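You operate a simulated robot arm through the tools that you are given. There is no shell and no other tool.

Carry out the task below with a simulated robot arm. There is one attempt and no reset: what you move stays moved.

Task
Set the outfeed stop to 95, clamp it, and roll the blue jerrycan up to the arm.

The check looks at the end state, three seconds after you hand in, the way a careful person would. Anything else that was tipped, shoved, dropped, spilled or broken makes it a failure.

Robot
A 7-joint arm with a two-finger parallel gripper, fixed in place. Base frame: the origin is at the foot of the arm, x ahead of it, y to its left, z up; the work surface is at about z = 37.1. Readings come in cm, rad, newtons and seconds.
Its first joint turns from -2.601 to 2.601 rad. Payload 3.5 kg.
The TCP is the grasp point between the finger pads, 2.3 cm short of the fingertips. In the tool frame z runs along the fingers and y along their closing line. Largest opening 9.4 cm; finger width 3.8, thickness 1; the body of the gripper, 5.4 by 9.6 cm, starts 3.9 cm behind the TCP.
Orientation is that of the tool frame in the base frame, as a unit quaternion [w, x, y, z]. With the fingers straight down and closing along the base's y, the tool's x points along the base's -x, its y along +y and its z along -z.

Tools
- The arm moves only by the tool servo_tool. Its argument "increments" is one flat list of numbers, 7 for each row, row after row: the shift along the tool's x, y, z in cm, then the turn, a rotation vector about the tool's x, y, z in rad, then the opening, from 0 (shut) to 1 (fully open). In form: [dx, dy, dz, rx, ry, rz, claw, dx, dy, dz, rx, ry, rz, claw, ...]. A call has 1 to 20 rows; each row shifts and turns the commanded pose from where the row before left it, along the tool's axes as they then stand. Each row takes 0.2 s and may step no farther than 5 cm and 0.15 rad from the row before; otherwise, or with a gripper value out of range, the whole call is refused. A pose out of reach is approached as far as the arm can. The call stops where the force on the tool passes 70 N (or 10 N more than at its start, if that is more) or the arm is blocked; 0.2 s more then pass. Each finger travels about 15.3 cm/s and halts on what it meets, pressing with about 29 N; the grip force reading is that of the motor and also rises with nothing between the fingers. The clock runs only during rows and for 0.2 s after the last one: add rows that do not move to give the fingers time. It gives the time, the measured TCP pose, the force on the tool (base axes), the opening and the grip force at its end, in the units of the frame above (readings bear some noise), with the torque about the TCP (base axes, N m) and any sound that the robot's microphone picked up.
- Cameras (640 x 400 px; columns grow to the right, rows downward): "scene" is fixed at [22, -49.9, 117.76]; the picture's right is [0.71, -0.70, 0.00], its down [-0.36, -0.36, -0.86] and it looks along [0.61, 0.61, -0.51] (base axes); focal length 326 px, centre (320, 200). "wrist" rides on the gripper at [8.6, 1.6, -7.4] in the tool frame; the picture's right is [-0.18, 0.98, 0.00], its down [-0.58, -0.11, -0.81] and it looks along [-0.79, -0.15, 0.59] (tool axes); focal length 243 px, centre (320, 200). There is no depth. A picture from a camera that has moved, and an enlarged one, comes with that camera's place and axes in the base frame and with its lens.
- camera(camera): a new picture of that camera. No time passes.
- enlarge(camera, box): a new picture of the part [left, top, right, bottom] of that camera's present view, enlarged. No time passes.
- job_done(): hands the job in; it is judged then, once.

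Places have to be worked out from the pictures, the camera data and where the tool is seen. Open the gripper and draw the arm clear of the work before you hand the job in, unless the task says otherwise.

The tools are called by a JSON object that holds its "name" and its "arguments". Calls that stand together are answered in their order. servo_tool: Moves the arm, as the interface text tells. Its arguments: {"type":"object","properties":{"increments":{"type":"array","items":{"type":"number"}}},"required":["increments"]} The other tools are called the same way: camera (camera) takes a picture; enlarge (camera, box) takes an enlarged picture of a part of a camera's view; job_done () hands the job in.

At the start:

```text
clock: 0.0
tool_pos: [66.51, 17.66, 92.52]
tool_rot: [0.0, 0.0, 1.0, 0.0]
wrist_force: [0.4, -0.1, -0.5]
ft_torque: [-0.01, -0.01, 0.01]
opening: 9.43
gripper_force: 0.1
```

scene: 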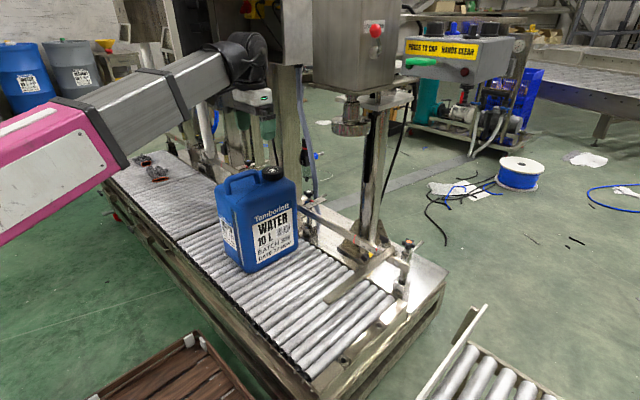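
wrist: 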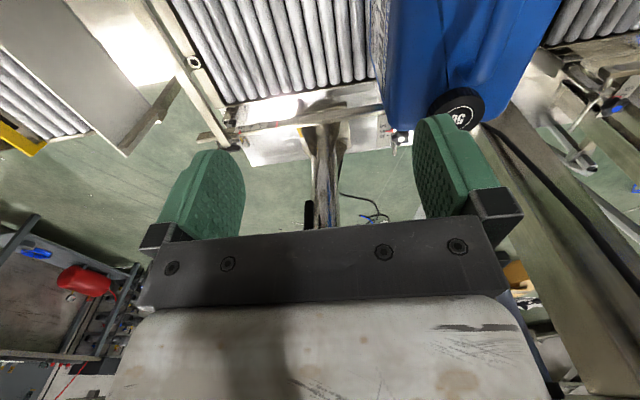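

I start by looking closely at the scene to find the outfeed stop, its scale and its clamp.

{"name": "enlarge", "arguments": {"camera": "scene", "box": [280, 170, 460, 340]}}

{"name": "enlarge", "arguments": {"camera": "scene", "box": [100, 130, 340, 290]}}

{"name": "enlarge", "arguments": {"camera": "wrist", "box": [160, 0, 480, 200]}}

```text
2.35 times, centred on (370, 255) of scene
camera zoom: at [22.0, -49.9, 117.76], right [0.71, -0.7, 0.0], down [-0.36, -0.36, -0.86], along [0.61, 0.61, -0.51], focal length 767 px, centre (202, 71)
```

zoom: 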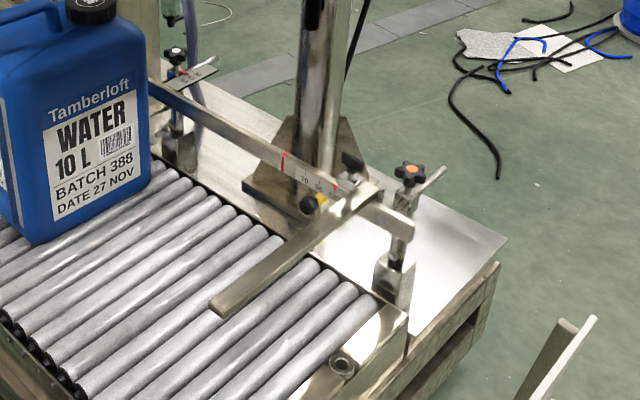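

```text
2.50 times, centred on (220, 210) of scene
camera zoom: at [22.0, -49.9, 117.76], right [0.71, -0.7, 0.0], down [-0.36, -0.36, -0.86], along [0.61, 0.61, -0.51], focal length 814 px, centre (570, 175)
```

zoom: 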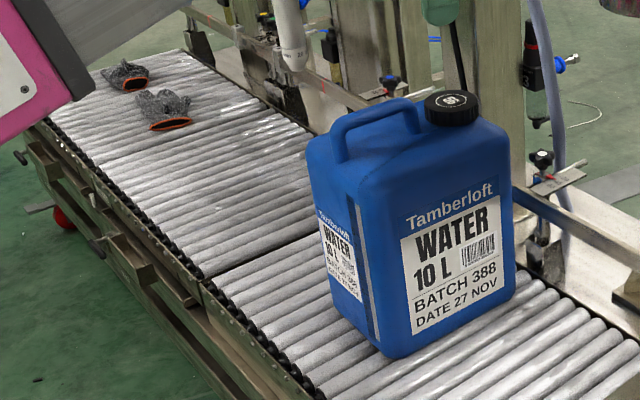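

```text
2.00 times, centred on (320, 100) of wrist
camera zoom: at [57.86, 19.28, 99.89], right [0.18, 0.98, 0.0], down [0.58, -0.11, 0.81], along [0.79, -0.15, -0.59], focal length 485 px, centre (320, 400)
```

zoom: 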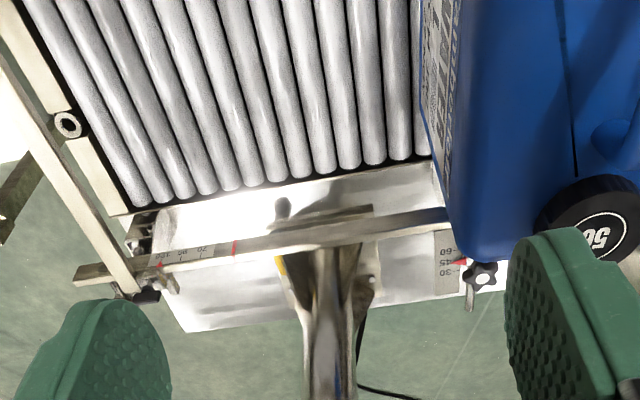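

The stop bar seems to ride on a scaled rail that runs along y at about x=92, z=53. The can stands upstream at about x=66–90, y=29–50. I'll move toward the rail for a close view of the scale and clamp, staying high and clear of the can.

{"name": "servo_tool", "arguments": {"increments": [0, -4, 0, 0, 0, 0, 1, 0, -4, 0, 0, 0, 0, 1, 0, -4, 1, 0, 0, 0, 1, -0.5, -3, 3, 0, 0, 0, 1, -1, 0, 4, 0, 0, 0, 1, -1, 0, 4, 0, 0, 0, 1, -1, 0, 4, 0, 0, 0, 1, 0, 0, 2, 0, 0, 0, 1]}}

{"name": "camera", "arguments": {"camera": "wrist"}}

{"name": "camera", "arguments": {"camera": "scene"}}

```text
clock: 1.8
tool_pos: [70.13, 2.53, 74.47]
tool_rot: [0.0, 0.0, 1.0, 0.0]
wrist_force: [-0.2, 0.1, 0.6]
ft_torque: [0.02, -0.02, -0.02]
opening: 9.42
gripper_force: 0.1
```

```text
taken
camera wrist: at [61.31, 4.22, 81.89], right [0.18, 0.98, 0.0], down [0.58, -0.11, 0.81], along [0.79, -0.15, -0.59], focal length 243 px, centre (320, 200)
```

wrist: 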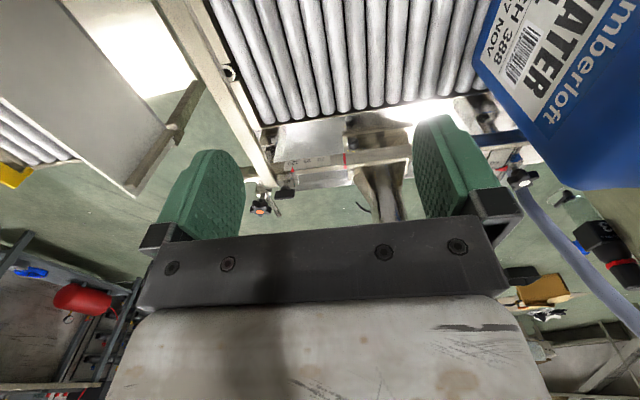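

```text
taken
```

scene: 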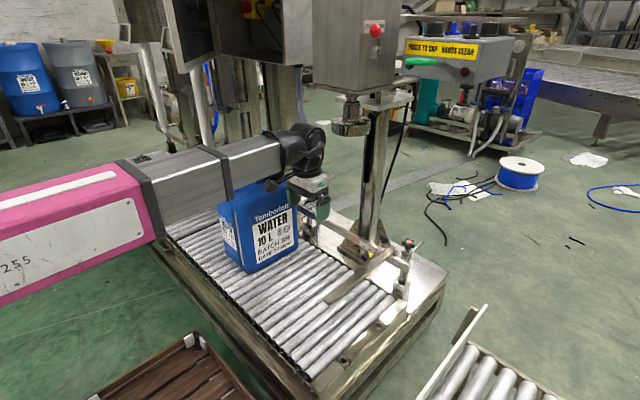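

The arm reached the expected pose. I'll enlarge the rail, scale and knob area.

{"name": "enlarge", "arguments": {"camera": "wrist", "box": [230, 120, 430, 230]}}

{"name": "enlarge", "arguments": {"camera": "wrist", "box": [240, 140, 340, 225]}}

{"name": "enlarge", "arguments": {"camera": "scene", "box": [340, 220, 430, 310]}}

{"name": "enlarge", "arguments": {"camera": "wrist", "box": [460, 120, 580, 200]}}

```text
3.20 times, centred on (330, 175) of wrist
camera zoom: at [61.31, 4.22, 81.89], right [0.18, 0.98, 0.0], down [0.58, -0.11, 0.81], along [0.79, -0.15, -0.59], focal length 776 px, centre (288, 280)
```

zoom: 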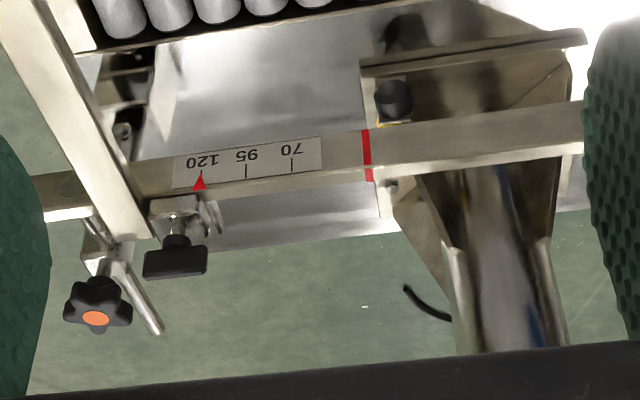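

```text
4.71 times, centred on (290, 182) of wrist
camera zoom: at [61.31, 4.22, 81.89], right [0.18, 0.98, 0.0], down [0.58, -0.11, 0.81], along [0.79, -0.15, -0.59], focal length 1142 px, centre (461, 282)
```

zoom: 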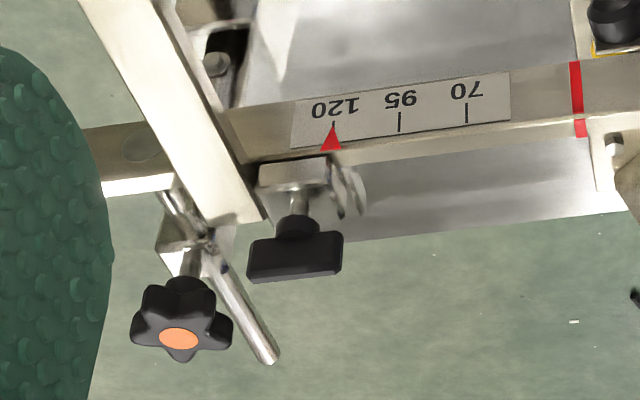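

```text
4.44 times, centred on (385, 265) of scene
camera zoom: at [22.0, -49.9, 117.76], right [0.71, -0.7, 0.0], down [-0.36, -0.36, -0.86], along [0.61, 0.61, -0.51], focal length 1448 px, centre (31, -89)
```

zoom: 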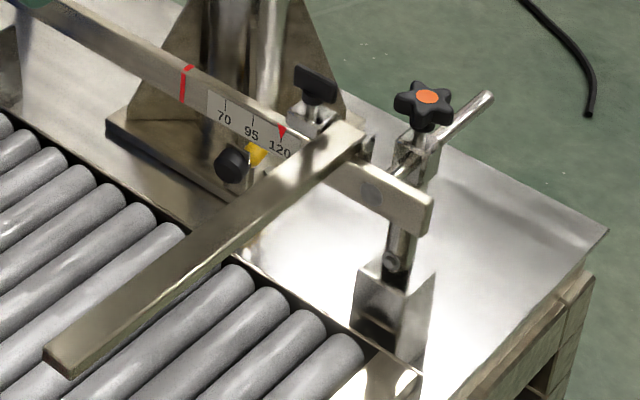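

```text
5.00 times, centred on (520, 160) of wrist
camera zoom: at [61.31, 4.22, 81.89], right [0.18, 0.98, 0.0], down [0.58, -0.11, 0.81], along [0.79, -0.15, -0.59], focal length 1213 px, centre (-680, 400)
```

zoom: 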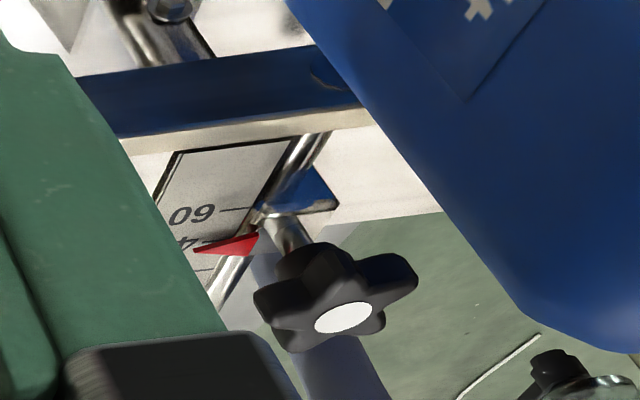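

The red pointer now reads 120, and 95 lies about 2.5 cm toward +y, so the scale is in mm. A black T-knob sits on the stop's carriage. I'll zoom further to get the bar's height and width, the knob's orientation and the overhead head.

{"name": "enlarge", "arguments": {"camera": "scene", "box": [375, 225, 425, 260]}}

{"name": "enlarge", "arguments": {"camera": "wrist", "box": [250, 165, 310, 205]}}

{"name": "enlarge", "arguments": {"camera": "scene", "box": [300, 60, 440, 150]}}

{"name": "enlarge", "arguments": {"camera": "wrist", "box": [140, 0, 300, 200]}}

```text
11.43 times, centred on (400, 242) of scene
camera zoom: at [22.0, -49.9, 117.76], right [0.71, -0.7, 0.0], down [-0.36, -0.36, -0.86], along [0.61, 0.61, -0.51], focal length 3723 px, centre (-594, -286)
```

zoom: 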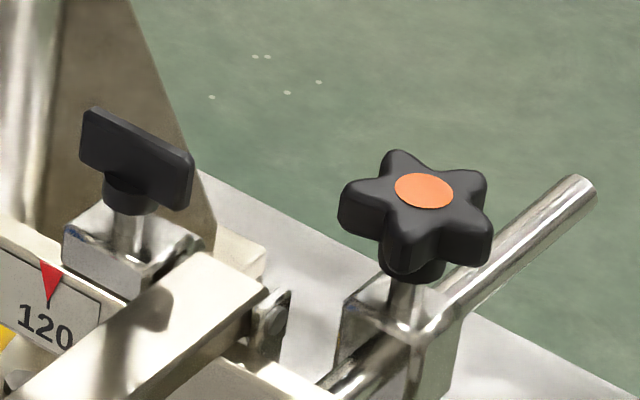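

```text
10.00 times, centred on (280, 185) of wrist
camera zoom: at [61.31, 4.22, 81.89], right [0.18, 0.98, 0.0], down [0.58, -0.11, 0.81], along [0.79, -0.15, -0.59], focal length 2426 px, centre (720, 350)
```

zoom: 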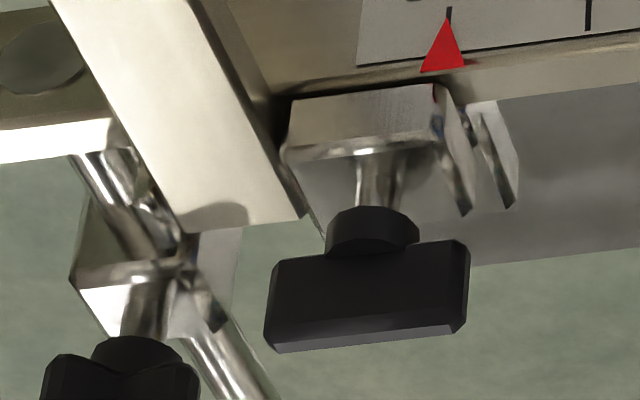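

```text
4.44 times, centred on (370, 105) of scene
camera zoom: at [22.0, -49.9, 117.76], right [0.71, -0.7, 0.0], down [-0.36, -0.36, -0.86], along [0.61, 0.61, -0.51], focal length 1448 px, centre (98, 622)
```

zoom: 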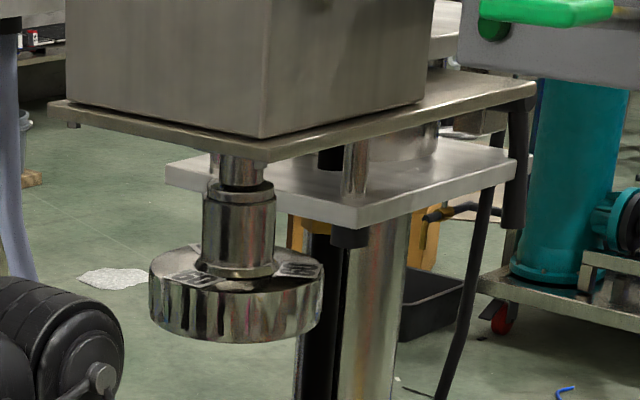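

```text
2.00 times, centred on (220, 100) of wrist
camera zoom: at [61.31, 4.22, 81.89], right [0.18, 0.98, 0.0], down [0.58, -0.11, 0.81], along [0.79, -0.15, -0.59], focal length 485 px, centre (520, 400)
```

zoom: 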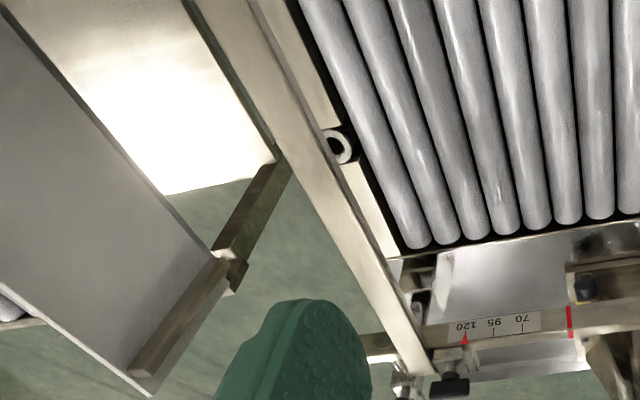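

The bar's top is at z≈54.5 with its edges at y≈-11.5 and -9.2. The T-knob slab is parallel to the rail at about (91.7, -7.5, 57). To learn whether the stop is clamped now, I'll move above the bar near the rail, ready to straddle it.

{"name": "servo_tool", "arguments": {"increments": [-2.4, -2.15, 1.75, 0, 0, 0, 1, -2.4, -2.15, 1.75, 0, 0, 0, 1, -2.4, -2.15, 1.75, 0, 0, 0, 1, -2.4, -2.15, 1.75, 0, 0, 0, 1, -2.4, -2.15, 1.75, 0, 0, 0, 1, -2.4, -2.15, 1.75, 0, 0, 0, 1, 0, 0, 0, 0, 0, 0, 1]}}

{"name": "camera", "arguments": {"camera": "wrist"}}

{"name": "enlarge", "arguments": {"camera": "scene", "box": [300, 150, 450, 310]}}

```text
clock: 3.4
tool_pos: [84.37, -10.17, 64.0]
tool_rot: [0.0, 0.001, 1.0, 0.0]
wrist_force: [-0.9, 0.5, 0.2]
ft_torque: [-0.01, 0.04, 0.02]
opening: 9.39
gripper_force: 0.1
```

```text
taken
camera wrist: at [75.76, -8.67, 71.45], right [0.18, 0.98, 0.0], down [0.58, -0.11, 0.81], along [0.79, -0.15, -0.59], focal length 243 px, centre (320, 200)
```

wrist: 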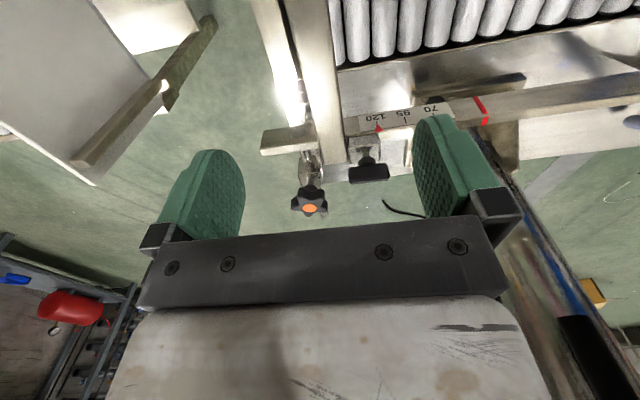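

```text
2.50 times, centred on (375, 230) of scene
camera zoom: at [22.0, -49.9, 117.76], right [0.71, -0.7, 0.0], down [-0.36, -0.36, -0.86], along [0.61, 0.61, -0.51], focal length 814 px, centre (182, 125)
```

zoom: 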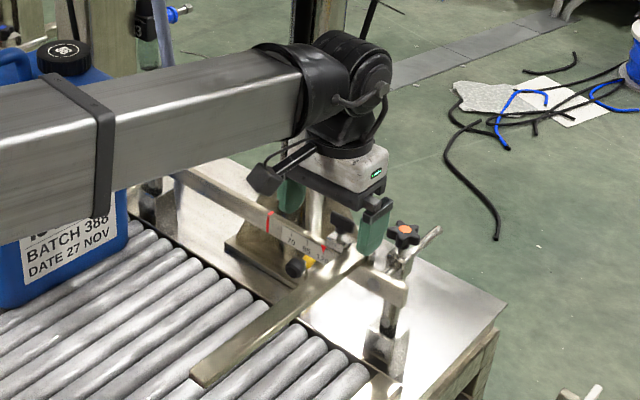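

The bar is centred between the fingers. I'll descend so the pads straddle it at about z=54.

{"name": "servo_tool", "arguments": {"increments": [0, -0.15, 2.5, 0, 0, 0, 1, 0, 0, 2.5, 0, 0, 0, 1, 0, 0, 2.5, 0, 0, 0, 1, 0, 0, 2.4, 0, 0, 0, 1, 0, 0, 0, 0, 0, 0, 1]}}

{"name": "camera", "arguments": {"camera": "wrist"}}

{"name": "enlarge", "arguments": {"camera": "scene", "box": [340, 200, 430, 300]}}

```text
clock: 4.6
tool_pos: [84.37, -10.35, 53.91]
tool_rot: [0.0, 0.0, 1.0, 0.0]
wrist_force: [0.3, 0.3, 0.8]
ft_torque: [0.03, 0.01, 0.01]
opening: 9.4
gripper_force: 0.0
```

```text
taken
camera wrist: at [75.79, -8.82, 61.47], right [0.18, 0.98, 0.0], down [0.58, -0.11, 0.81], along [0.79, -0.15, -0.59], focal length 243 px, centre (320, 200)
```

wrist: 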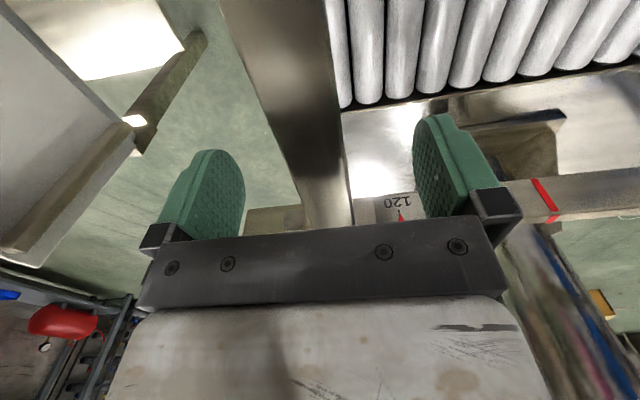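

```text
4.00 times, centred on (385, 250) of scene
camera zoom: at [22.0, -49.9, 117.76], right [0.71, -0.7, 0.0], down [-0.36, -0.36, -0.86], along [0.61, 0.61, -0.51], focal length 1303 px, centre (60, 0)
```

zoom: 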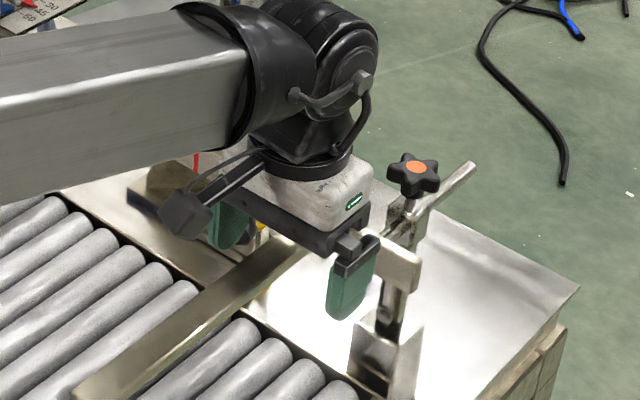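

The force is near zero with the fingers straddling the bar. I'll close on it and check the readings before trying a small +y move.

{"name": "servo_tool", "arguments": {"increments": [0, 0, 0, 0, 0, 0, 0.4, 0, 0, 0, 0, 0, 0, 0.3, 0, 0, 0, 0, 0, 0, 0.2, 0, 0, 0, 0, 0, 0, 0.2, 0, 0, 0, 0, 0, 0, 0.2]}}

{"name": "camera", "arguments": {"camera": "wrist"}}

```text
clock: 5.8
tool_pos: [84.41, -10.23, 53.95]
tool_rot: [0.0, 0.0, 1.0, 0.001]
wrist_force: [-0.2, 24.1, -2.0]
ft_torque: [-0.03, -0.04, -0.14]
opening: 2.36
gripper_force: 45.1
```

```text
taken
camera wrist: at [75.78, -8.65, 61.48], right [0.18, 0.98, 0.0], down [0.58, -0.11, 0.81], along [0.79, -0.15, -0.59], focal length 243 px, centre (320, 200)
```

wrist: 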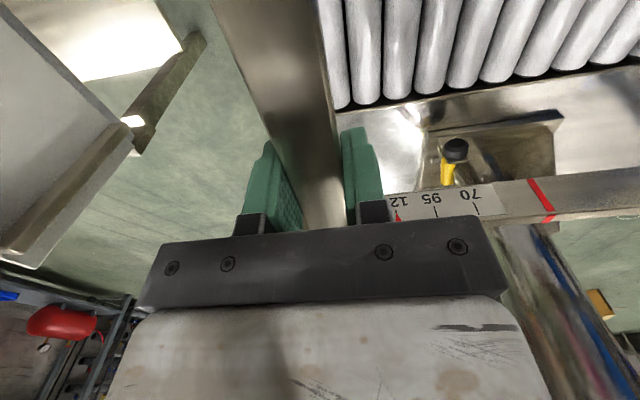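

The fingers met the bar with a steady 24 N and it did not move, so it is probably clamped. I'll ease the command to the bar's centre and try a slight +y push to confirm.

{"name": "servo_tool", "arguments": {"increments": [0, 0.12, 0, 0, 0, 0, 0.2, 0, 0.08, 0, 0, 0, 0, 0.2, 0, 0.08, 0, 0, 0, 0, 0.2, 0, 0, 0, 0, 0, 0, 0.2]}}

{"name": "enlarge", "arguments": {"camera": "wrist", "box": [370, 180, 490, 220]}}

```text
clock: 6.8
tool_pos: [84.37, -10.19, 53.9]
tool_rot: [0.0, 0.0, 1.0, -0.002]
wrist_force: [4.0, 5.4, -3.4]
ft_torque: [0.02, 0.43, 0.14]
opening: 2.36
gripper_force: 45.1
```

```text
5.33 times, centred on (430, 200) of wrist
camera zoom: at [75.78, -8.61, 61.47], right [0.18, 0.98, 0.0], down [0.58, -0.11, 0.81], along [0.79, -0.15, -0.59], focal length 1294 px, centre (-267, 200)
```

zoom: 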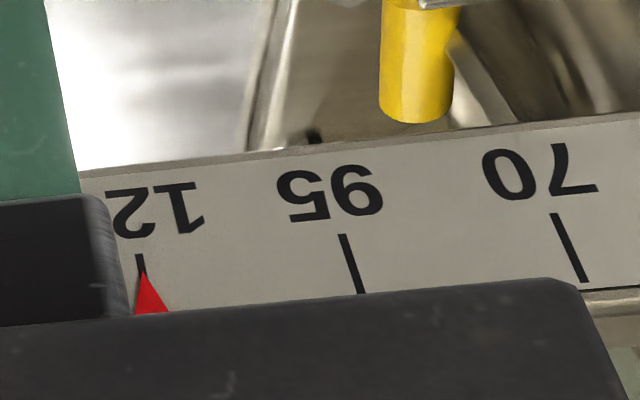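

The y force only relaxed to about 5 N. I'll push a little further in +y to see whether the stop slides or holds.

{"name": "servo_tool", "arguments": {"increments": [0, 0.1, 0, 0, 0, 0, 0.2, 0, 0.1, 0, 0, 0, 0, 0.2, 0, 0.1, 0, 0, 0, 0, 0.2, 0, 0, 0, 0, 0, 0, 0.2]}}

{"name": "enlarge", "arguments": {"camera": "wrist", "box": [370, 180, 490, 220]}}

```text
clock: 7.8
tool_pos: [84.51, -10.15, 54.05]
tool_rot: [0.001, 0.0, 1.0, -0.004]
wrist_force: [9.1, -42.3, 1.5]
ft_torque: [0.38, 0.11, 0.82]
opening: 2.35
gripper_force: 45.5
```

```text
5.33 times, centred on (430, 200) of wrist
camera zoom: at [75.77, -8.56, 61.46], right [0.18, 0.98, -0.01], down [0.58, -0.1, 0.81], along [0.79, -0.15, -0.59], focal length 1294 px, centre (-267, 200)
```

zoom: 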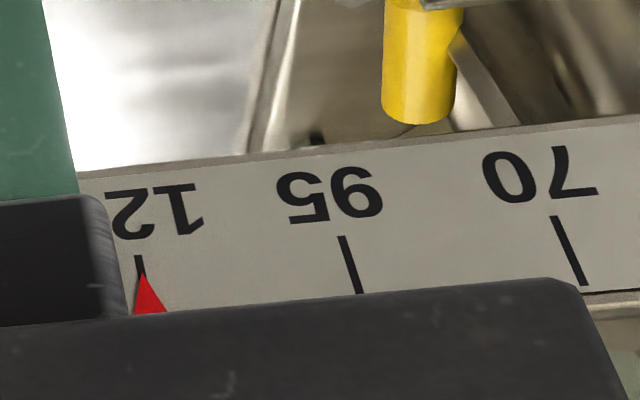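

42 N did not shift the pointer, so the stop is clamped and the T-knob must be loosened first. I'll relieve the load, open the gripper and lift clear.

{"name": "servo_tool", "arguments": {"increments": [0, -0.3, 0, 0, 0, 0, 0.2, 0, 0, 0, 0, 0, 0, 0.6, 0, 0, 0, 0, 0, 0, 1, 0, 0, 0, 0, 0, 0, 1, 0, 0, -3, 0, 0, 0, 1, 0, 0, -4, 0, 0, 0, 1, 0, 0, -4, 0, 0, 0, 1, 0, 0, -3, 0, 0, 0, 1, 0, 0, 0, 0, 0, 0, 1]}}

{"name": "enlarge", "arguments": {"camera": "scene", "box": [375, 225, 425, 260]}}

```text
clock: 9.8
tool_pos: [84.33, -10.12, 68.14]
tool_rot: [0.0, 0.0, 1.0, 0.0]
wrist_force: [0.1, -0.1, 0.6]
ft_torque: [-0.01, 0.0, 0.01]
opening: 9.4
gripper_force: 0.0
```

```text
11.43 times, centred on (400, 242) of scene
camera zoom: at [22.0, -49.9, 117.76], right [0.71, -0.7, 0.0], down [-0.36, -0.36, -0.86], along [0.61, 0.61, -0.51], focal length 3723 px, centre (-594, -286)
```

zoom: 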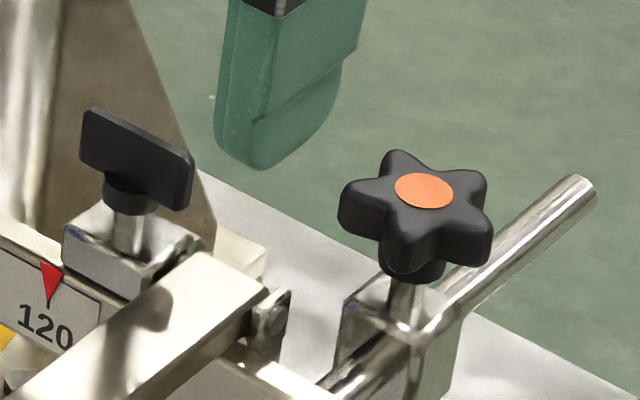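

Nothing was disturbed. I'll turn the tool 90° so the fingers close along x, then move over the T-knob at height.

{"name": "servo_tool", "arguments": {"increments": [0, 0, 0, 0, 0, 0.1428, 1, 0, 0, 0, 0, 0, 0.1428, 1, 0, 0, 0, 0, 0, 0.1428, 1, 0, 0, 0, 0, 0, 0.1428, 1, 0, 0, 0, 0, 0, 0.1428, 1, 0, 0, 0, 0, 0, 0.1428, 1, 0, 0, 0, 0, 0, 0.1428, 1, 0, 0, 0, 0, 0, 0.1428, 1, 0, 0, 0, 0, 0, 0.1428, 1, 0, 0, 0, 0, 0, 0.1428, 1, 0, 0, 0, 0, 0, 0.1428, 1, 0.8, 2.4, 0, 0, 0, 0, 1, 0.9, 2.5, 0, 0, 0, 0, 1, 0.9, 2.5, 0, 0, 0, 0, 1, 0, 0, 0, 0, 0, 0, 1, 0, 0, 0, 0, 0, 0, 1]}}

{"name": "camera", "arguments": {"camera": "wrist"}}

{"name": "enlarge", "arguments": {"camera": "scene", "box": [320, 130, 440, 290]}}

```text
clock: 13.2
tool_pos: [91.8, -7.46, 67.89]
tool_rot: [0.0, 0.707, 0.707, 0.0]
wrist_force: [-1.1, 0.5, -0.4]
ft_torque: [0.02, 0.01, 0.02]
opening: 9.39
gripper_force: 0.0
```

```text
taken
camera wrist: at [93.47, 1.15, 75.5], right [0.98, -0.18, 0.0], down [-0.11, -0.58, 0.81], along [-0.15, -0.79, -0.59], focal length 243 px, centre (320, 200)
```

wrist: 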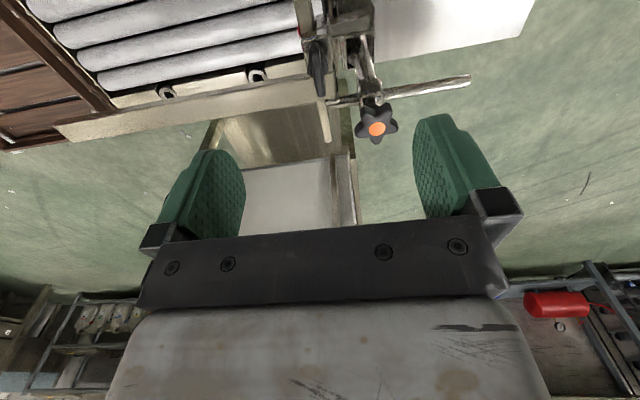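

```text
2.50 times, centred on (380, 210) of scene
camera zoom: at [22.0, -49.9, 117.76], right [0.71, -0.7, 0.0], down [-0.36, -0.36, -0.86], along [0.61, 0.61, -0.51], focal length 814 px, centre (170, 175)
```

zoom: 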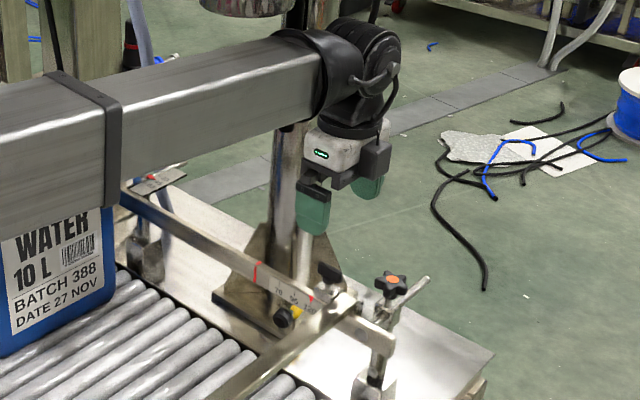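

The T-knob should appear near (318, 65) in the wrist view. I'll enlarge there to measure its angle and position.

{"name": "enlarge", "arguments": {"camera": "wrist", "box": [270, 10, 400, 150]}}

```text
2.86 times, centred on (335, 80) of wrist
camera zoom: at [93.47, 1.15, 75.5], right [0.98, -0.18, 0.0], down [-0.11, -0.58, 0.81], along [-0.15, -0.79, -0.59], focal length 693 px, centre (277, 543)
```

zoom: 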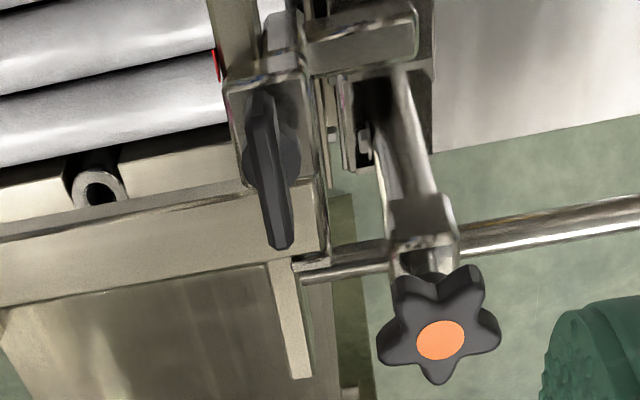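

The T-knob slab is aligned with y to within a few degrees, centred at about (91.7, -7.4) with its top near z=58. I'll narrow the fingers and descend around it.

{"name": "servo_tool", "arguments": {"increments": [0.06, -0.1, 2.5, 0, 0, 0, 0.5, 0, 0, 2.5, 0, 0, 0, 0.5, 0, 0, 2.5, 0, 0, 0, 0.5, 0, 0, 1.6, 0, 0, 0, 0.5, 0, 0, 0, 0, 0, 0, 0.5]}}

{"name": "camera", "arguments": {"camera": "wrist"}}

{"name": "enlarge", "arguments": {"camera": "scene", "box": [360, 200, 430, 270]}}

```text
clock: 14.4
tool_pos: [91.61, -7.47, 58.88]
tool_rot: [0.0, 0.707, 0.707, 0.0]
wrist_force: [0.0, -0.3, -0.4]
ft_torque: [0.0, -0.01, 0.03]
opening: 4.72
gripper_force: 0.0
```

```text
taken
camera wrist: at [93.3, 1.11, 66.39], right [0.98, -0.18, 0.0], down [-0.11, -0.58, 0.81], along [-0.15, -0.79, -0.59], focal length 243 px, centre (320, 200)
```

wrist: 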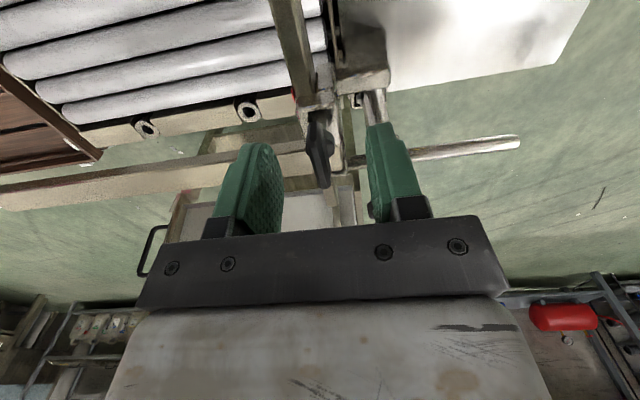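

```text
5.71 times, centred on (395, 235) of scene
camera zoom: at [22.0, -49.9, 117.76], right [0.71, -0.7, 0.0], down [-0.36, -0.36, -0.86], along [0.61, 0.61, -0.51], focal length 1862 px, centre (-109, 0)
```

zoom: 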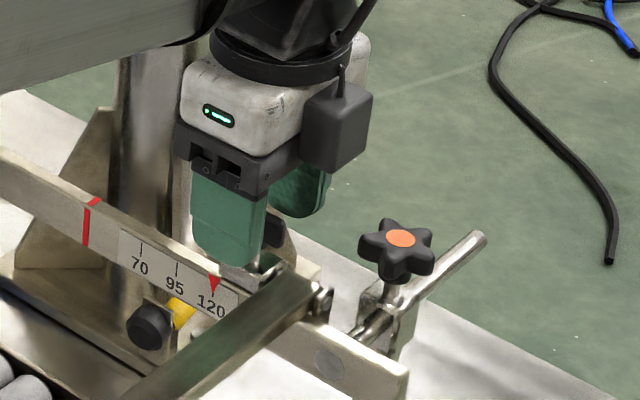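

The knob sits between the fingers. I'll zoom to check the height fit before lowering the last bit.

{"name": "enlarge", "arguments": {"camera": "wrist", "box": [230, 80, 440, 230]}}

{"name": "enlarge", "arguments": {"camera": "scene", "box": [375, 225, 415, 255]}}

```text
2.67 times, centred on (335, 155) of wrist
camera zoom: at [93.3, 1.11, 66.39], right [0.98, -0.18, 0.0], down [-0.11, -0.58, 0.81], along [-0.15, -0.79, -0.59], focal length 647 px, centre (280, 320)
```

zoom: 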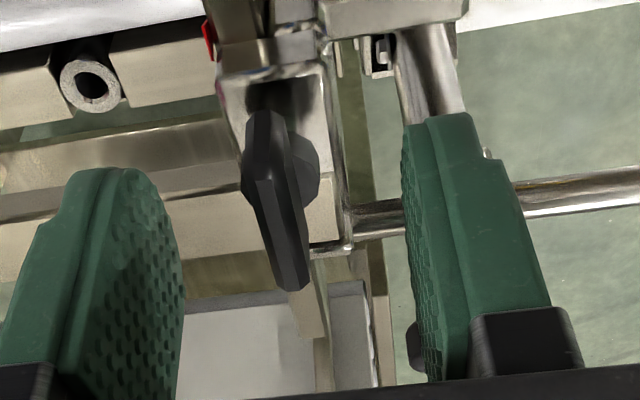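

```text
13.33 times, centred on (395, 240) of scene
camera zoom: at [22.0, -49.9, 117.76], right [0.71, -0.7, 0.0], down [-0.36, -0.36, -0.86], along [0.61, 0.61, -0.51], focal length 4344 px, centre (-680, -333)
```

zoom: 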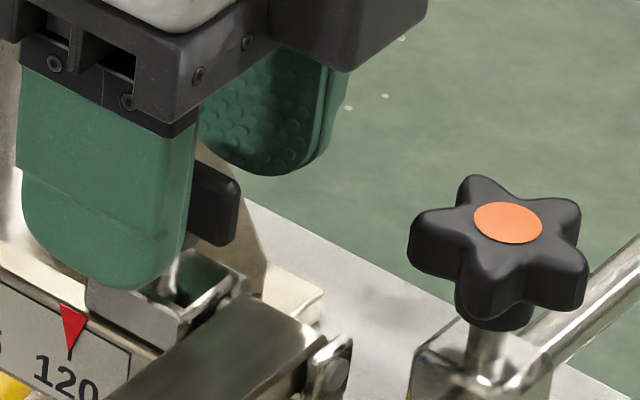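

The geometry fits. I'll lower 0.6 cm and close gently on the slab.

{"name": "servo_tool", "arguments": {"increments": [0, 0, 0.6, 0, 0, 0, 0.5, 0, 0, 0, 0, 0, 0, 0.3, 0, 0, 0, 0, 0, 0, 0.15, 0, 0, 0, 0, 0, 0, 0.05, 0, 0, 0, 0, 0, 0, 0.05, 0, 0, 0, 0, 0, 0, 0.05]}}

{"name": "enlarge", "arguments": {"camera": "wrist", "box": [230, 80, 440, 230]}}

{"name": "enlarge", "arguments": {"camera": "scene", "box": [375, 225, 415, 255]}}

```text
clock: 15.8
tool_pos: [91.71, -7.43, 58.21]
tool_rot: [0.0, 0.707, 0.707, 0.0]
wrist_force: [-2.6, 0.4, -3.6]
ft_torque: [-0.05, -0.04, -0.02]
opening: 1.34
gripper_force: 45.6
```

```text
2.67 times, centred on (335, 155) of wrist
camera zoom: at [93.31, 1.13, 65.78], right [0.98, -0.18, 0.0], down [-0.11, -0.58, 0.81], along [-0.15, -0.79, -0.59], focal length 647 px, centre (280, 320)
```

zoom: 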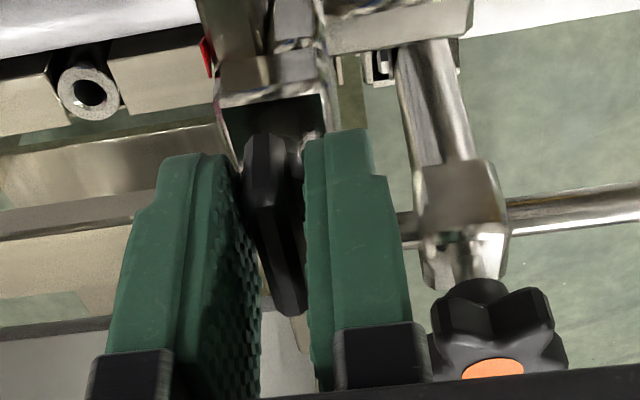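

```text
13.33 times, centred on (395, 240) of scene
camera zoom: at [22.0, -49.9, 117.76], right [0.71, -0.7, 0.0], down [-0.36, -0.36, -0.86], along [0.61, 0.61, -0.51], focal length 4344 px, centre (-680, -333)
```

zoom: 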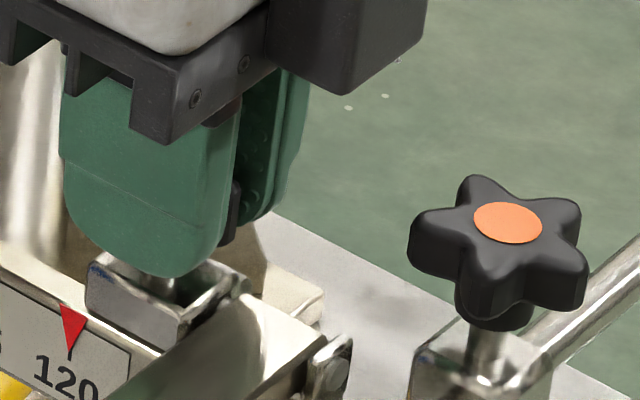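

The opening stopped at 1.34 cm, which is wider than the slab (about 0.8 cm), so the tips are probably on the round collar. I'll open a little, raise 0.8 cm and re-grip on the slab only.

{"name": "servo_tool", "arguments": {"increments": [0, 0, 0, 0, 0, 0, 0.3, 0, 0, 0, 0, 0, 0, 0.3, 0, 0, -0.8, 0, 0, 0, 0.3, 0, 0, 0, 0, 0, 0, 0.15, 0, 0, 0, 0, 0, 0, 0.05, 0, 0, 0, 0, 0, 0, 0.0, 0, 0, 0, 0, 0, 0, 0.0]}}

{"name": "enlarge", "arguments": {"camera": "wrist", "box": [230, 80, 440, 230]}}

{"name": "enlarge", "arguments": {"camera": "scene", "box": [375, 225, 415, 255]}}

```text
clock: 17.4
tool_pos: [91.72, -7.57, 59.15]
tool_rot: [0.001, 0.707, 0.707, -0.001]
wrist_force: [0.8, 0.1, 4.4]
ft_torque: [0.03, 0.01, -0.02]
opening: 0.66
gripper_force: 45.2
```

```text
2.67 times, centred on (335, 155) of wrist
camera zoom: at [93.32, 1.13, 66.61], right [0.98, -0.18, 0.0], down [-0.11, -0.58, 0.81], along [-0.15, -0.79, -0.59], focal length 647 px, centre (280, 320)
```

zoom: 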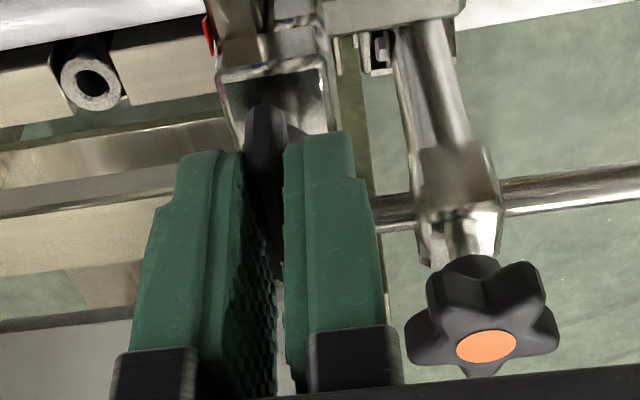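

```text
13.33 times, centred on (395, 240) of scene
camera zoom: at [22.0, -49.9, 117.76], right [0.71, -0.7, 0.0], down [-0.36, -0.36, -0.86], along [0.61, 0.61, -0.51], focal length 4344 px, centre (-680, -333)
```

zoom: 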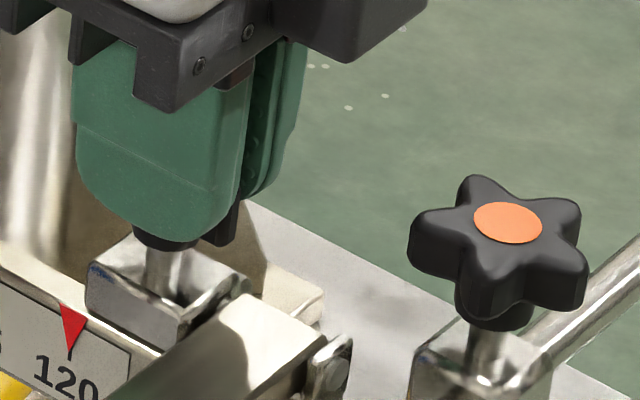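

The slab is now gripped at 0.66 cm. I'll turn counterclockwise seen from above (the loosening sense) by 0.4 rad and watch the torque.

{"name": "servo_tool", "arguments": {"increments": [0, 0, 0, 0, 0, -0.1, 0, 0, 0, 0, 0, 0, -0.1, 0, 0, 0, 0, 0, 0, -0.1, 0, 0, 0, 0, 0, 0, -0.1, 0, 0, 0, 0, 0, 0, 0, 0]}}

{"name": "enlarge", "arguments": {"camera": "scene", "box": [375, 225, 415, 255]}}

```text
clock: 18.6
tool_pos: [91.7, -7.44, 59.2]
tool_rot: [0.0, 0.551, 0.834, 0.0]
wrist_force: [4.2, -6.3, 6.6]
ft_torque: [0.75, 0.27, 0.01]
opening: 0.69
gripper_force: 45.3
```

```text
13.33 times, centred on (395, 240) of scene
camera zoom: at [22.0, -49.9, 117.76], right [0.71, -0.7, 0.0], down [-0.36, -0.36, -0.86], along [0.61, 0.61, -0.51], focal length 4344 px, centre (-680, -333)
```

zoom: 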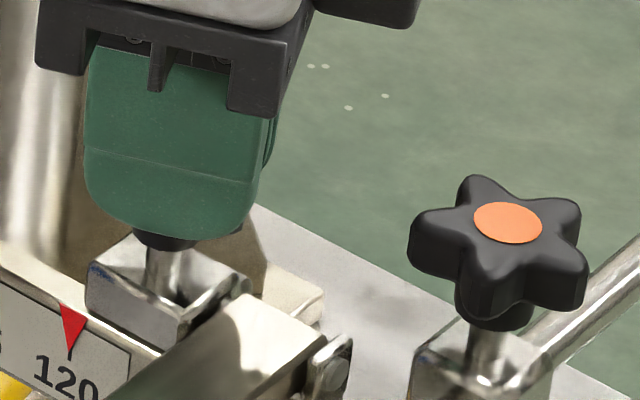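

The knob turned freely with small forces. I'll continue loosening to about 90° in total.

{"name": "servo_tool", "arguments": {"increments": [0, 0, 0, 0, 0, -0.1, 0, 0, 0, 0, 0, 0, -0.1, 0, 0, 0, 0, 0, 0, -0.1, 0, 0, 0, 0, 0, 0, -0.1, 0, 0, 0, 0, 0, 0, -0.1, 0, 0, 0, 0, 0, 0, -0.1, 0, 0, 0, 0, 0, 0, -0.1, 0, 0, 0, 0, 0, 0, -0.1, 0, 0, 0, 0, 0, 0, -0.1, 0, 0, 0, 0, 0, 0, -0.1, 0, 0, 0, 0, 0, 0, -0.1, 0, 0, 0, 0, 0, 0, -0.07, 0, 0, 0, 0, 0, 0, 0, 0]}}

{"name": "enlarge", "arguments": {"camera": "scene", "box": [360, 215, 430, 265]}}

{"name": "camera", "arguments": {"camera": "wrist"}}

```text
clock: 21.4
tool_pos: [91.73, -7.4, 59.13]
tool_rot: [0.001, 0.001, 1.0, 0.0]
wrist_force: [19.4, -1.2, 4.5]
ft_torque: [0.01, -0.54, 0.0]
opening: 0.69
gripper_force: 45.4
```

```text
8.00 times, centred on (395, 240) of scene
camera zoom: at [22.0, -49.9, 117.76], right [0.71, -0.7, 0.0], down [-0.36, -0.36, -0.86], along [0.61, 0.61, -0.51], focal length 2606 px, centre (-280, -120)
```

zoom: 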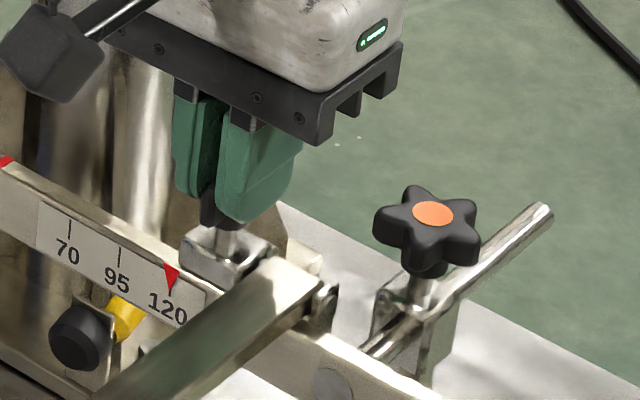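

```text
taken
camera wrist: at [83.1, -5.83, 66.6], right [0.18, 0.98, 0.0], down [0.58, -0.11, 0.81], along [0.79, -0.15, -0.59], focal length 243 px, centre (320, 200)
```

wrist: 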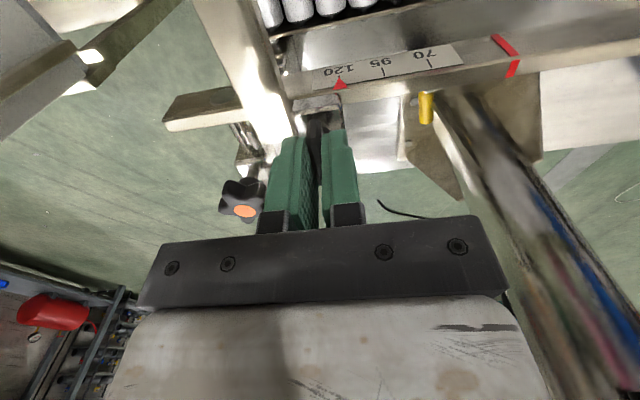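

The knob has turned 90° with almost no torque. I'll relieve the small x load, then try a small +y shift through the knob to see if the carriage is free.

{"name": "servo_tool", "arguments": {"increments": [-0.1, 0, 0, 0, 0, 0, 0, 0, 0.1, 0, 0, 0, 0, 0, 0, 0.15, 0, 0, 0, 0, 0, 0, 0.15, 0, 0, 0, 0, 0, 0, 0, 0, 0, 0, 0, 0]}}

{"name": "enlarge", "arguments": {"camera": "scene", "box": [360, 215, 430, 265]}}

```text
clock: 22.6
tool_pos: [91.79, -7.03, 59.14]
tool_rot: [0.0, 0.001, 1.0, 0.0]
wrist_force: [5.0, -1.6, 6.3]
ft_torque: [-0.05, -1.36, 0.0]
opening: 0.69
gripper_force: 45.2
```

```text
8.00 times, centred on (395, 240) of scene
camera zoom: at [22.0, -49.9, 117.76], right [0.71, -0.7, 0.0], down [-0.36, -0.36, -0.86], along [0.61, 0.61, -0.51], focal length 2606 px, centre (-280, -120)
```

zoom: 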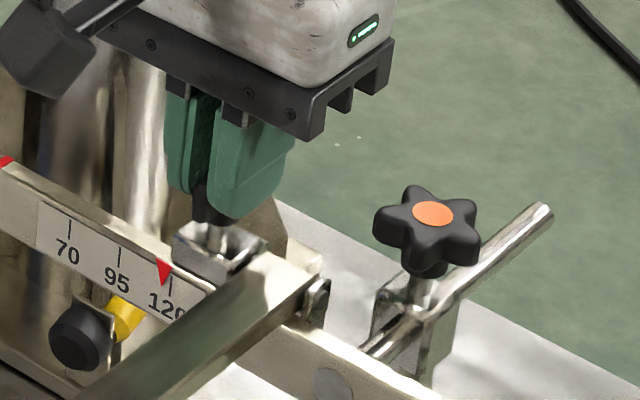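

The carriage now slides freely and the pointer has moved. I'll move it most of the way, then read the scale.

{"name": "servo_tool", "arguments": {"increments": [0, 0.3, 0, 0, 0, 0, 0, 0, 0.3, 0, 0, 0, 0, 0, 0, 0.3, 0, 0, 0, 0, 0, 0, 0.3, 0, 0, 0, 0, 0, 0, 0.3, 0, 0, 0, 0, 0, 0, 0.3, 0, 0, 0, 0, 0, 0, 0.1, 0, 0, 0, 0, 0, 0, 0, 0, 0, 0, 0, 0, 0, 0, 0, 0, 0, 0, 0]}}

{"name": "enlarge", "arguments": {"camera": "scene", "box": [355, 230, 405, 260]}}

{"name": "enlarge", "arguments": {"camera": "wrist", "box": [300, 30, 460, 130]}}

```text
clock: 24.6
tool_pos: [91.72, -5.18, 59.14]
tool_rot: [0.0, 0.001, 1.0, 0.0]
wrist_force: [1.9, -2.4, 2.5]
ft_torque: [-0.02, 1.0, 0.02]
opening: 0.69
gripper_force: 45.3
```

```text
12.80 times, centred on (380, 245) of scene
camera zoom: at [22.0, -49.9, 117.76], right [0.71, -0.7, 0.0], down [-0.36, -0.36, -0.86], along [0.61, 0.61, -0.51], focal length 4170 px, centre (-448, -376)
```

zoom: 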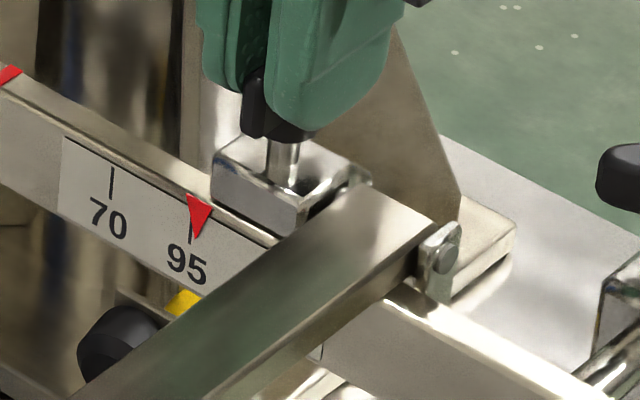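

```text
4.00 times, centred on (380, 80) of wrist
camera zoom: at [83.12, -3.52, 66.61], right [0.18, 0.98, 0.0], down [0.58, -0.11, 0.81], along [0.79, -0.15, -0.59], focal length 970 px, centre (80, 680)
```

zoom: 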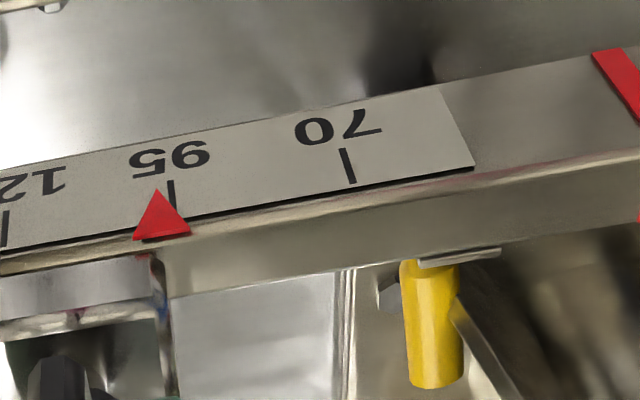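

The pointer is about 2.4 mm short of the 95 mark. I'll nudge it forward and check again.

{"name": "servo_tool", "arguments": {"increments": [0, 0.12, 0, 0, 0, 0, 0, 0, 0.12, 0, 0, 0, 0, 0, 0, 0, 0, 0, 0, 0, 0, 0, 0, 0, 0, 0, 0, 0]}}

{"name": "enlarge", "arguments": {"camera": "scene", "box": [365, 235, 395, 255]}}

{"name": "enlarge", "arguments": {"camera": "wrist", "box": [320, 60, 380, 100]}}

```text
clock: 25.6
tool_pos: [91.75, -4.96, 59.14]
tool_rot: [0.001, 0.0, 1.0, 0.0]
wrist_force: [-2.6, -3.2, 0.1]
ft_torque: [-0.09, 0.37, -0.01]
opening: 0.68
gripper_force: 44.8
```

```text
16.00 times, centred on (380, 245) of scene
camera zoom: at [22.0, -49.9, 117.76], right [0.71, -0.7, 0.0], down [-0.36, -0.36, -0.86], along [0.61, 0.61, -0.51], focal length 5213 px, centre (-640, -520)
```

zoom: 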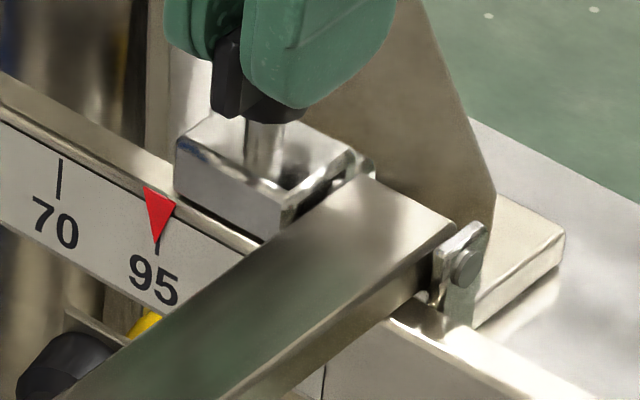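

```text
10.00 times, centred on (350, 80) of wrist
camera zoom: at [83.12, -3.29, 66.61], right [0.18, 0.98, 0.0], down [0.58, -0.11, 0.81], along [0.79, -0.15, -0.59], focal length 2426 px, centre (20, 1400)
```

zoom: 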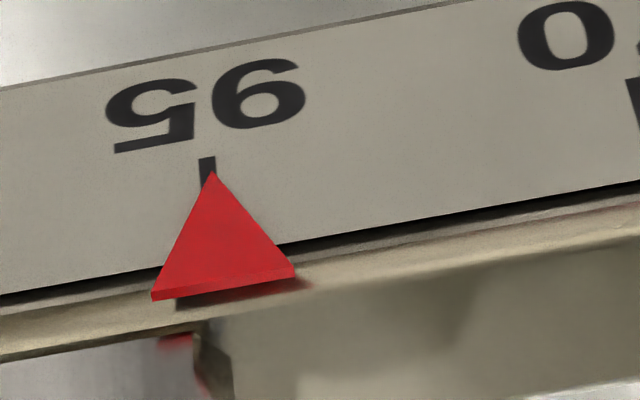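

Both views show the pointer tip on the 95 tick. Now I'll turn the knob clockwise to clamp, checking torque and pointer partway.

{"name": "servo_tool", "arguments": {"increments": [0, 0, 0, 0, 0, 0.1, 0, 0, 0, 0, 0, 0, 0.1, 0, 0, 0, 0, 0, 0, 0.1, 0, 0, 0, 0, 0, 0, 0.1, 0, 0, 0, 0, 0, 0, 0.1, 0, 0, 0, 0, 0, 0, 0.1, 0, 0, 0, 0, 0, 0, 0.1, 0, 0, 0, 0, 0, 0, 0.1, 0, 0, 0, 0, 0, 0, 0.1, 0, 0, 0, 0, 0, 0, 0.1, 0, 0, 0, 0, 0, 0, 0, 0]}}

{"name": "enlarge", "arguments": {"camera": "scene", "box": [365, 235, 395, 255]}}

```text
clock: 28.0
tool_pos: [91.77, -4.84, 59.12]
tool_rot: [0.0, 0.48, 0.877, 0.0]
wrist_force: [-13.1, -1.9, 5.3]
ft_torque: [-0.25, 0.02, 0.0]
opening: 0.68
gripper_force: 44.6
```

```text
16.00 times, centred on (380, 245) of scene
camera zoom: at [22.0, -49.9, 117.76], right [0.71, -0.7, 0.0], down [-0.36, -0.36, -0.86], along [0.61, 0.61, -0.51], focal length 5213 px, centre (-640, -520)
```

zoom: 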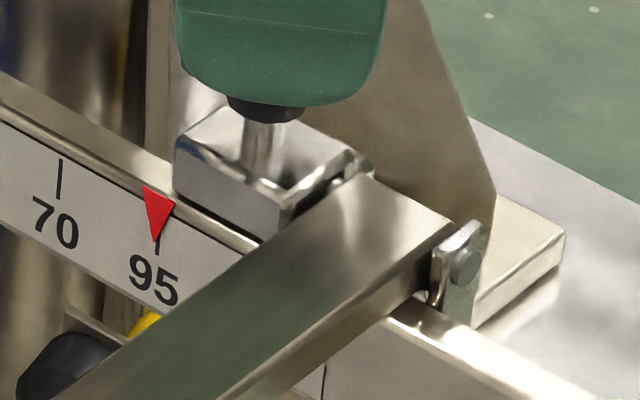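

The pointer has crept about 1 mm past 95 (to about 94) while turning. I'll correct by -0.08 cm in y, turn a little more and re-check before the final tightening.

{"name": "servo_tool", "arguments": {"increments": [-0.067, -0.043, 0, 0, 0, 0, 0, 0, 0, 0, 0, 0, 0.1, 0, 0, 0, 0, 0, 0, 0.1, 0, 0, 0, 0, 0, 0, 0, 0, 0, 0, 0, 0, 0, 0, 0]}}

{"name": "enlarge", "arguments": {"camera": "scene", "box": [365, 235, 395, 255]}}

```text
clock: 29.2
tool_pos: [91.69, -4.92, 59.11]
tool_rot: [0.0, 0.565, 0.825, 0.001]
wrist_force: [-19.3, 8.4, 2.6]
ft_torque: [-0.76, -0.08, 0.02]
opening: 0.68
gripper_force: 45.3
```

```text
16.00 times, centred on (380, 245) of scene
camera zoom: at [22.0, -49.9, 117.76], right [0.71, -0.7, 0.0], down [-0.36, -0.36, -0.86], along [0.61, 0.61, -0.51], focal length 5213 px, centre (-640, -520)
```

zoom: 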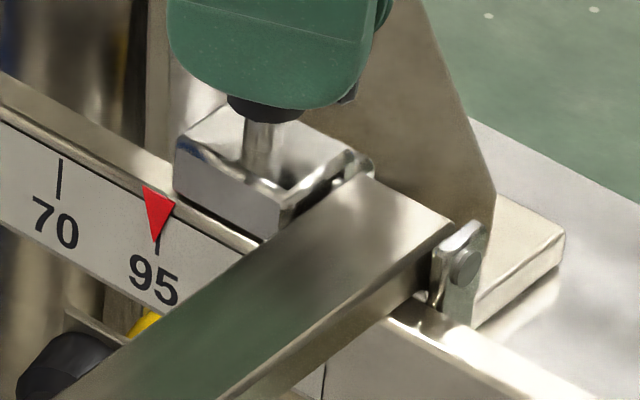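

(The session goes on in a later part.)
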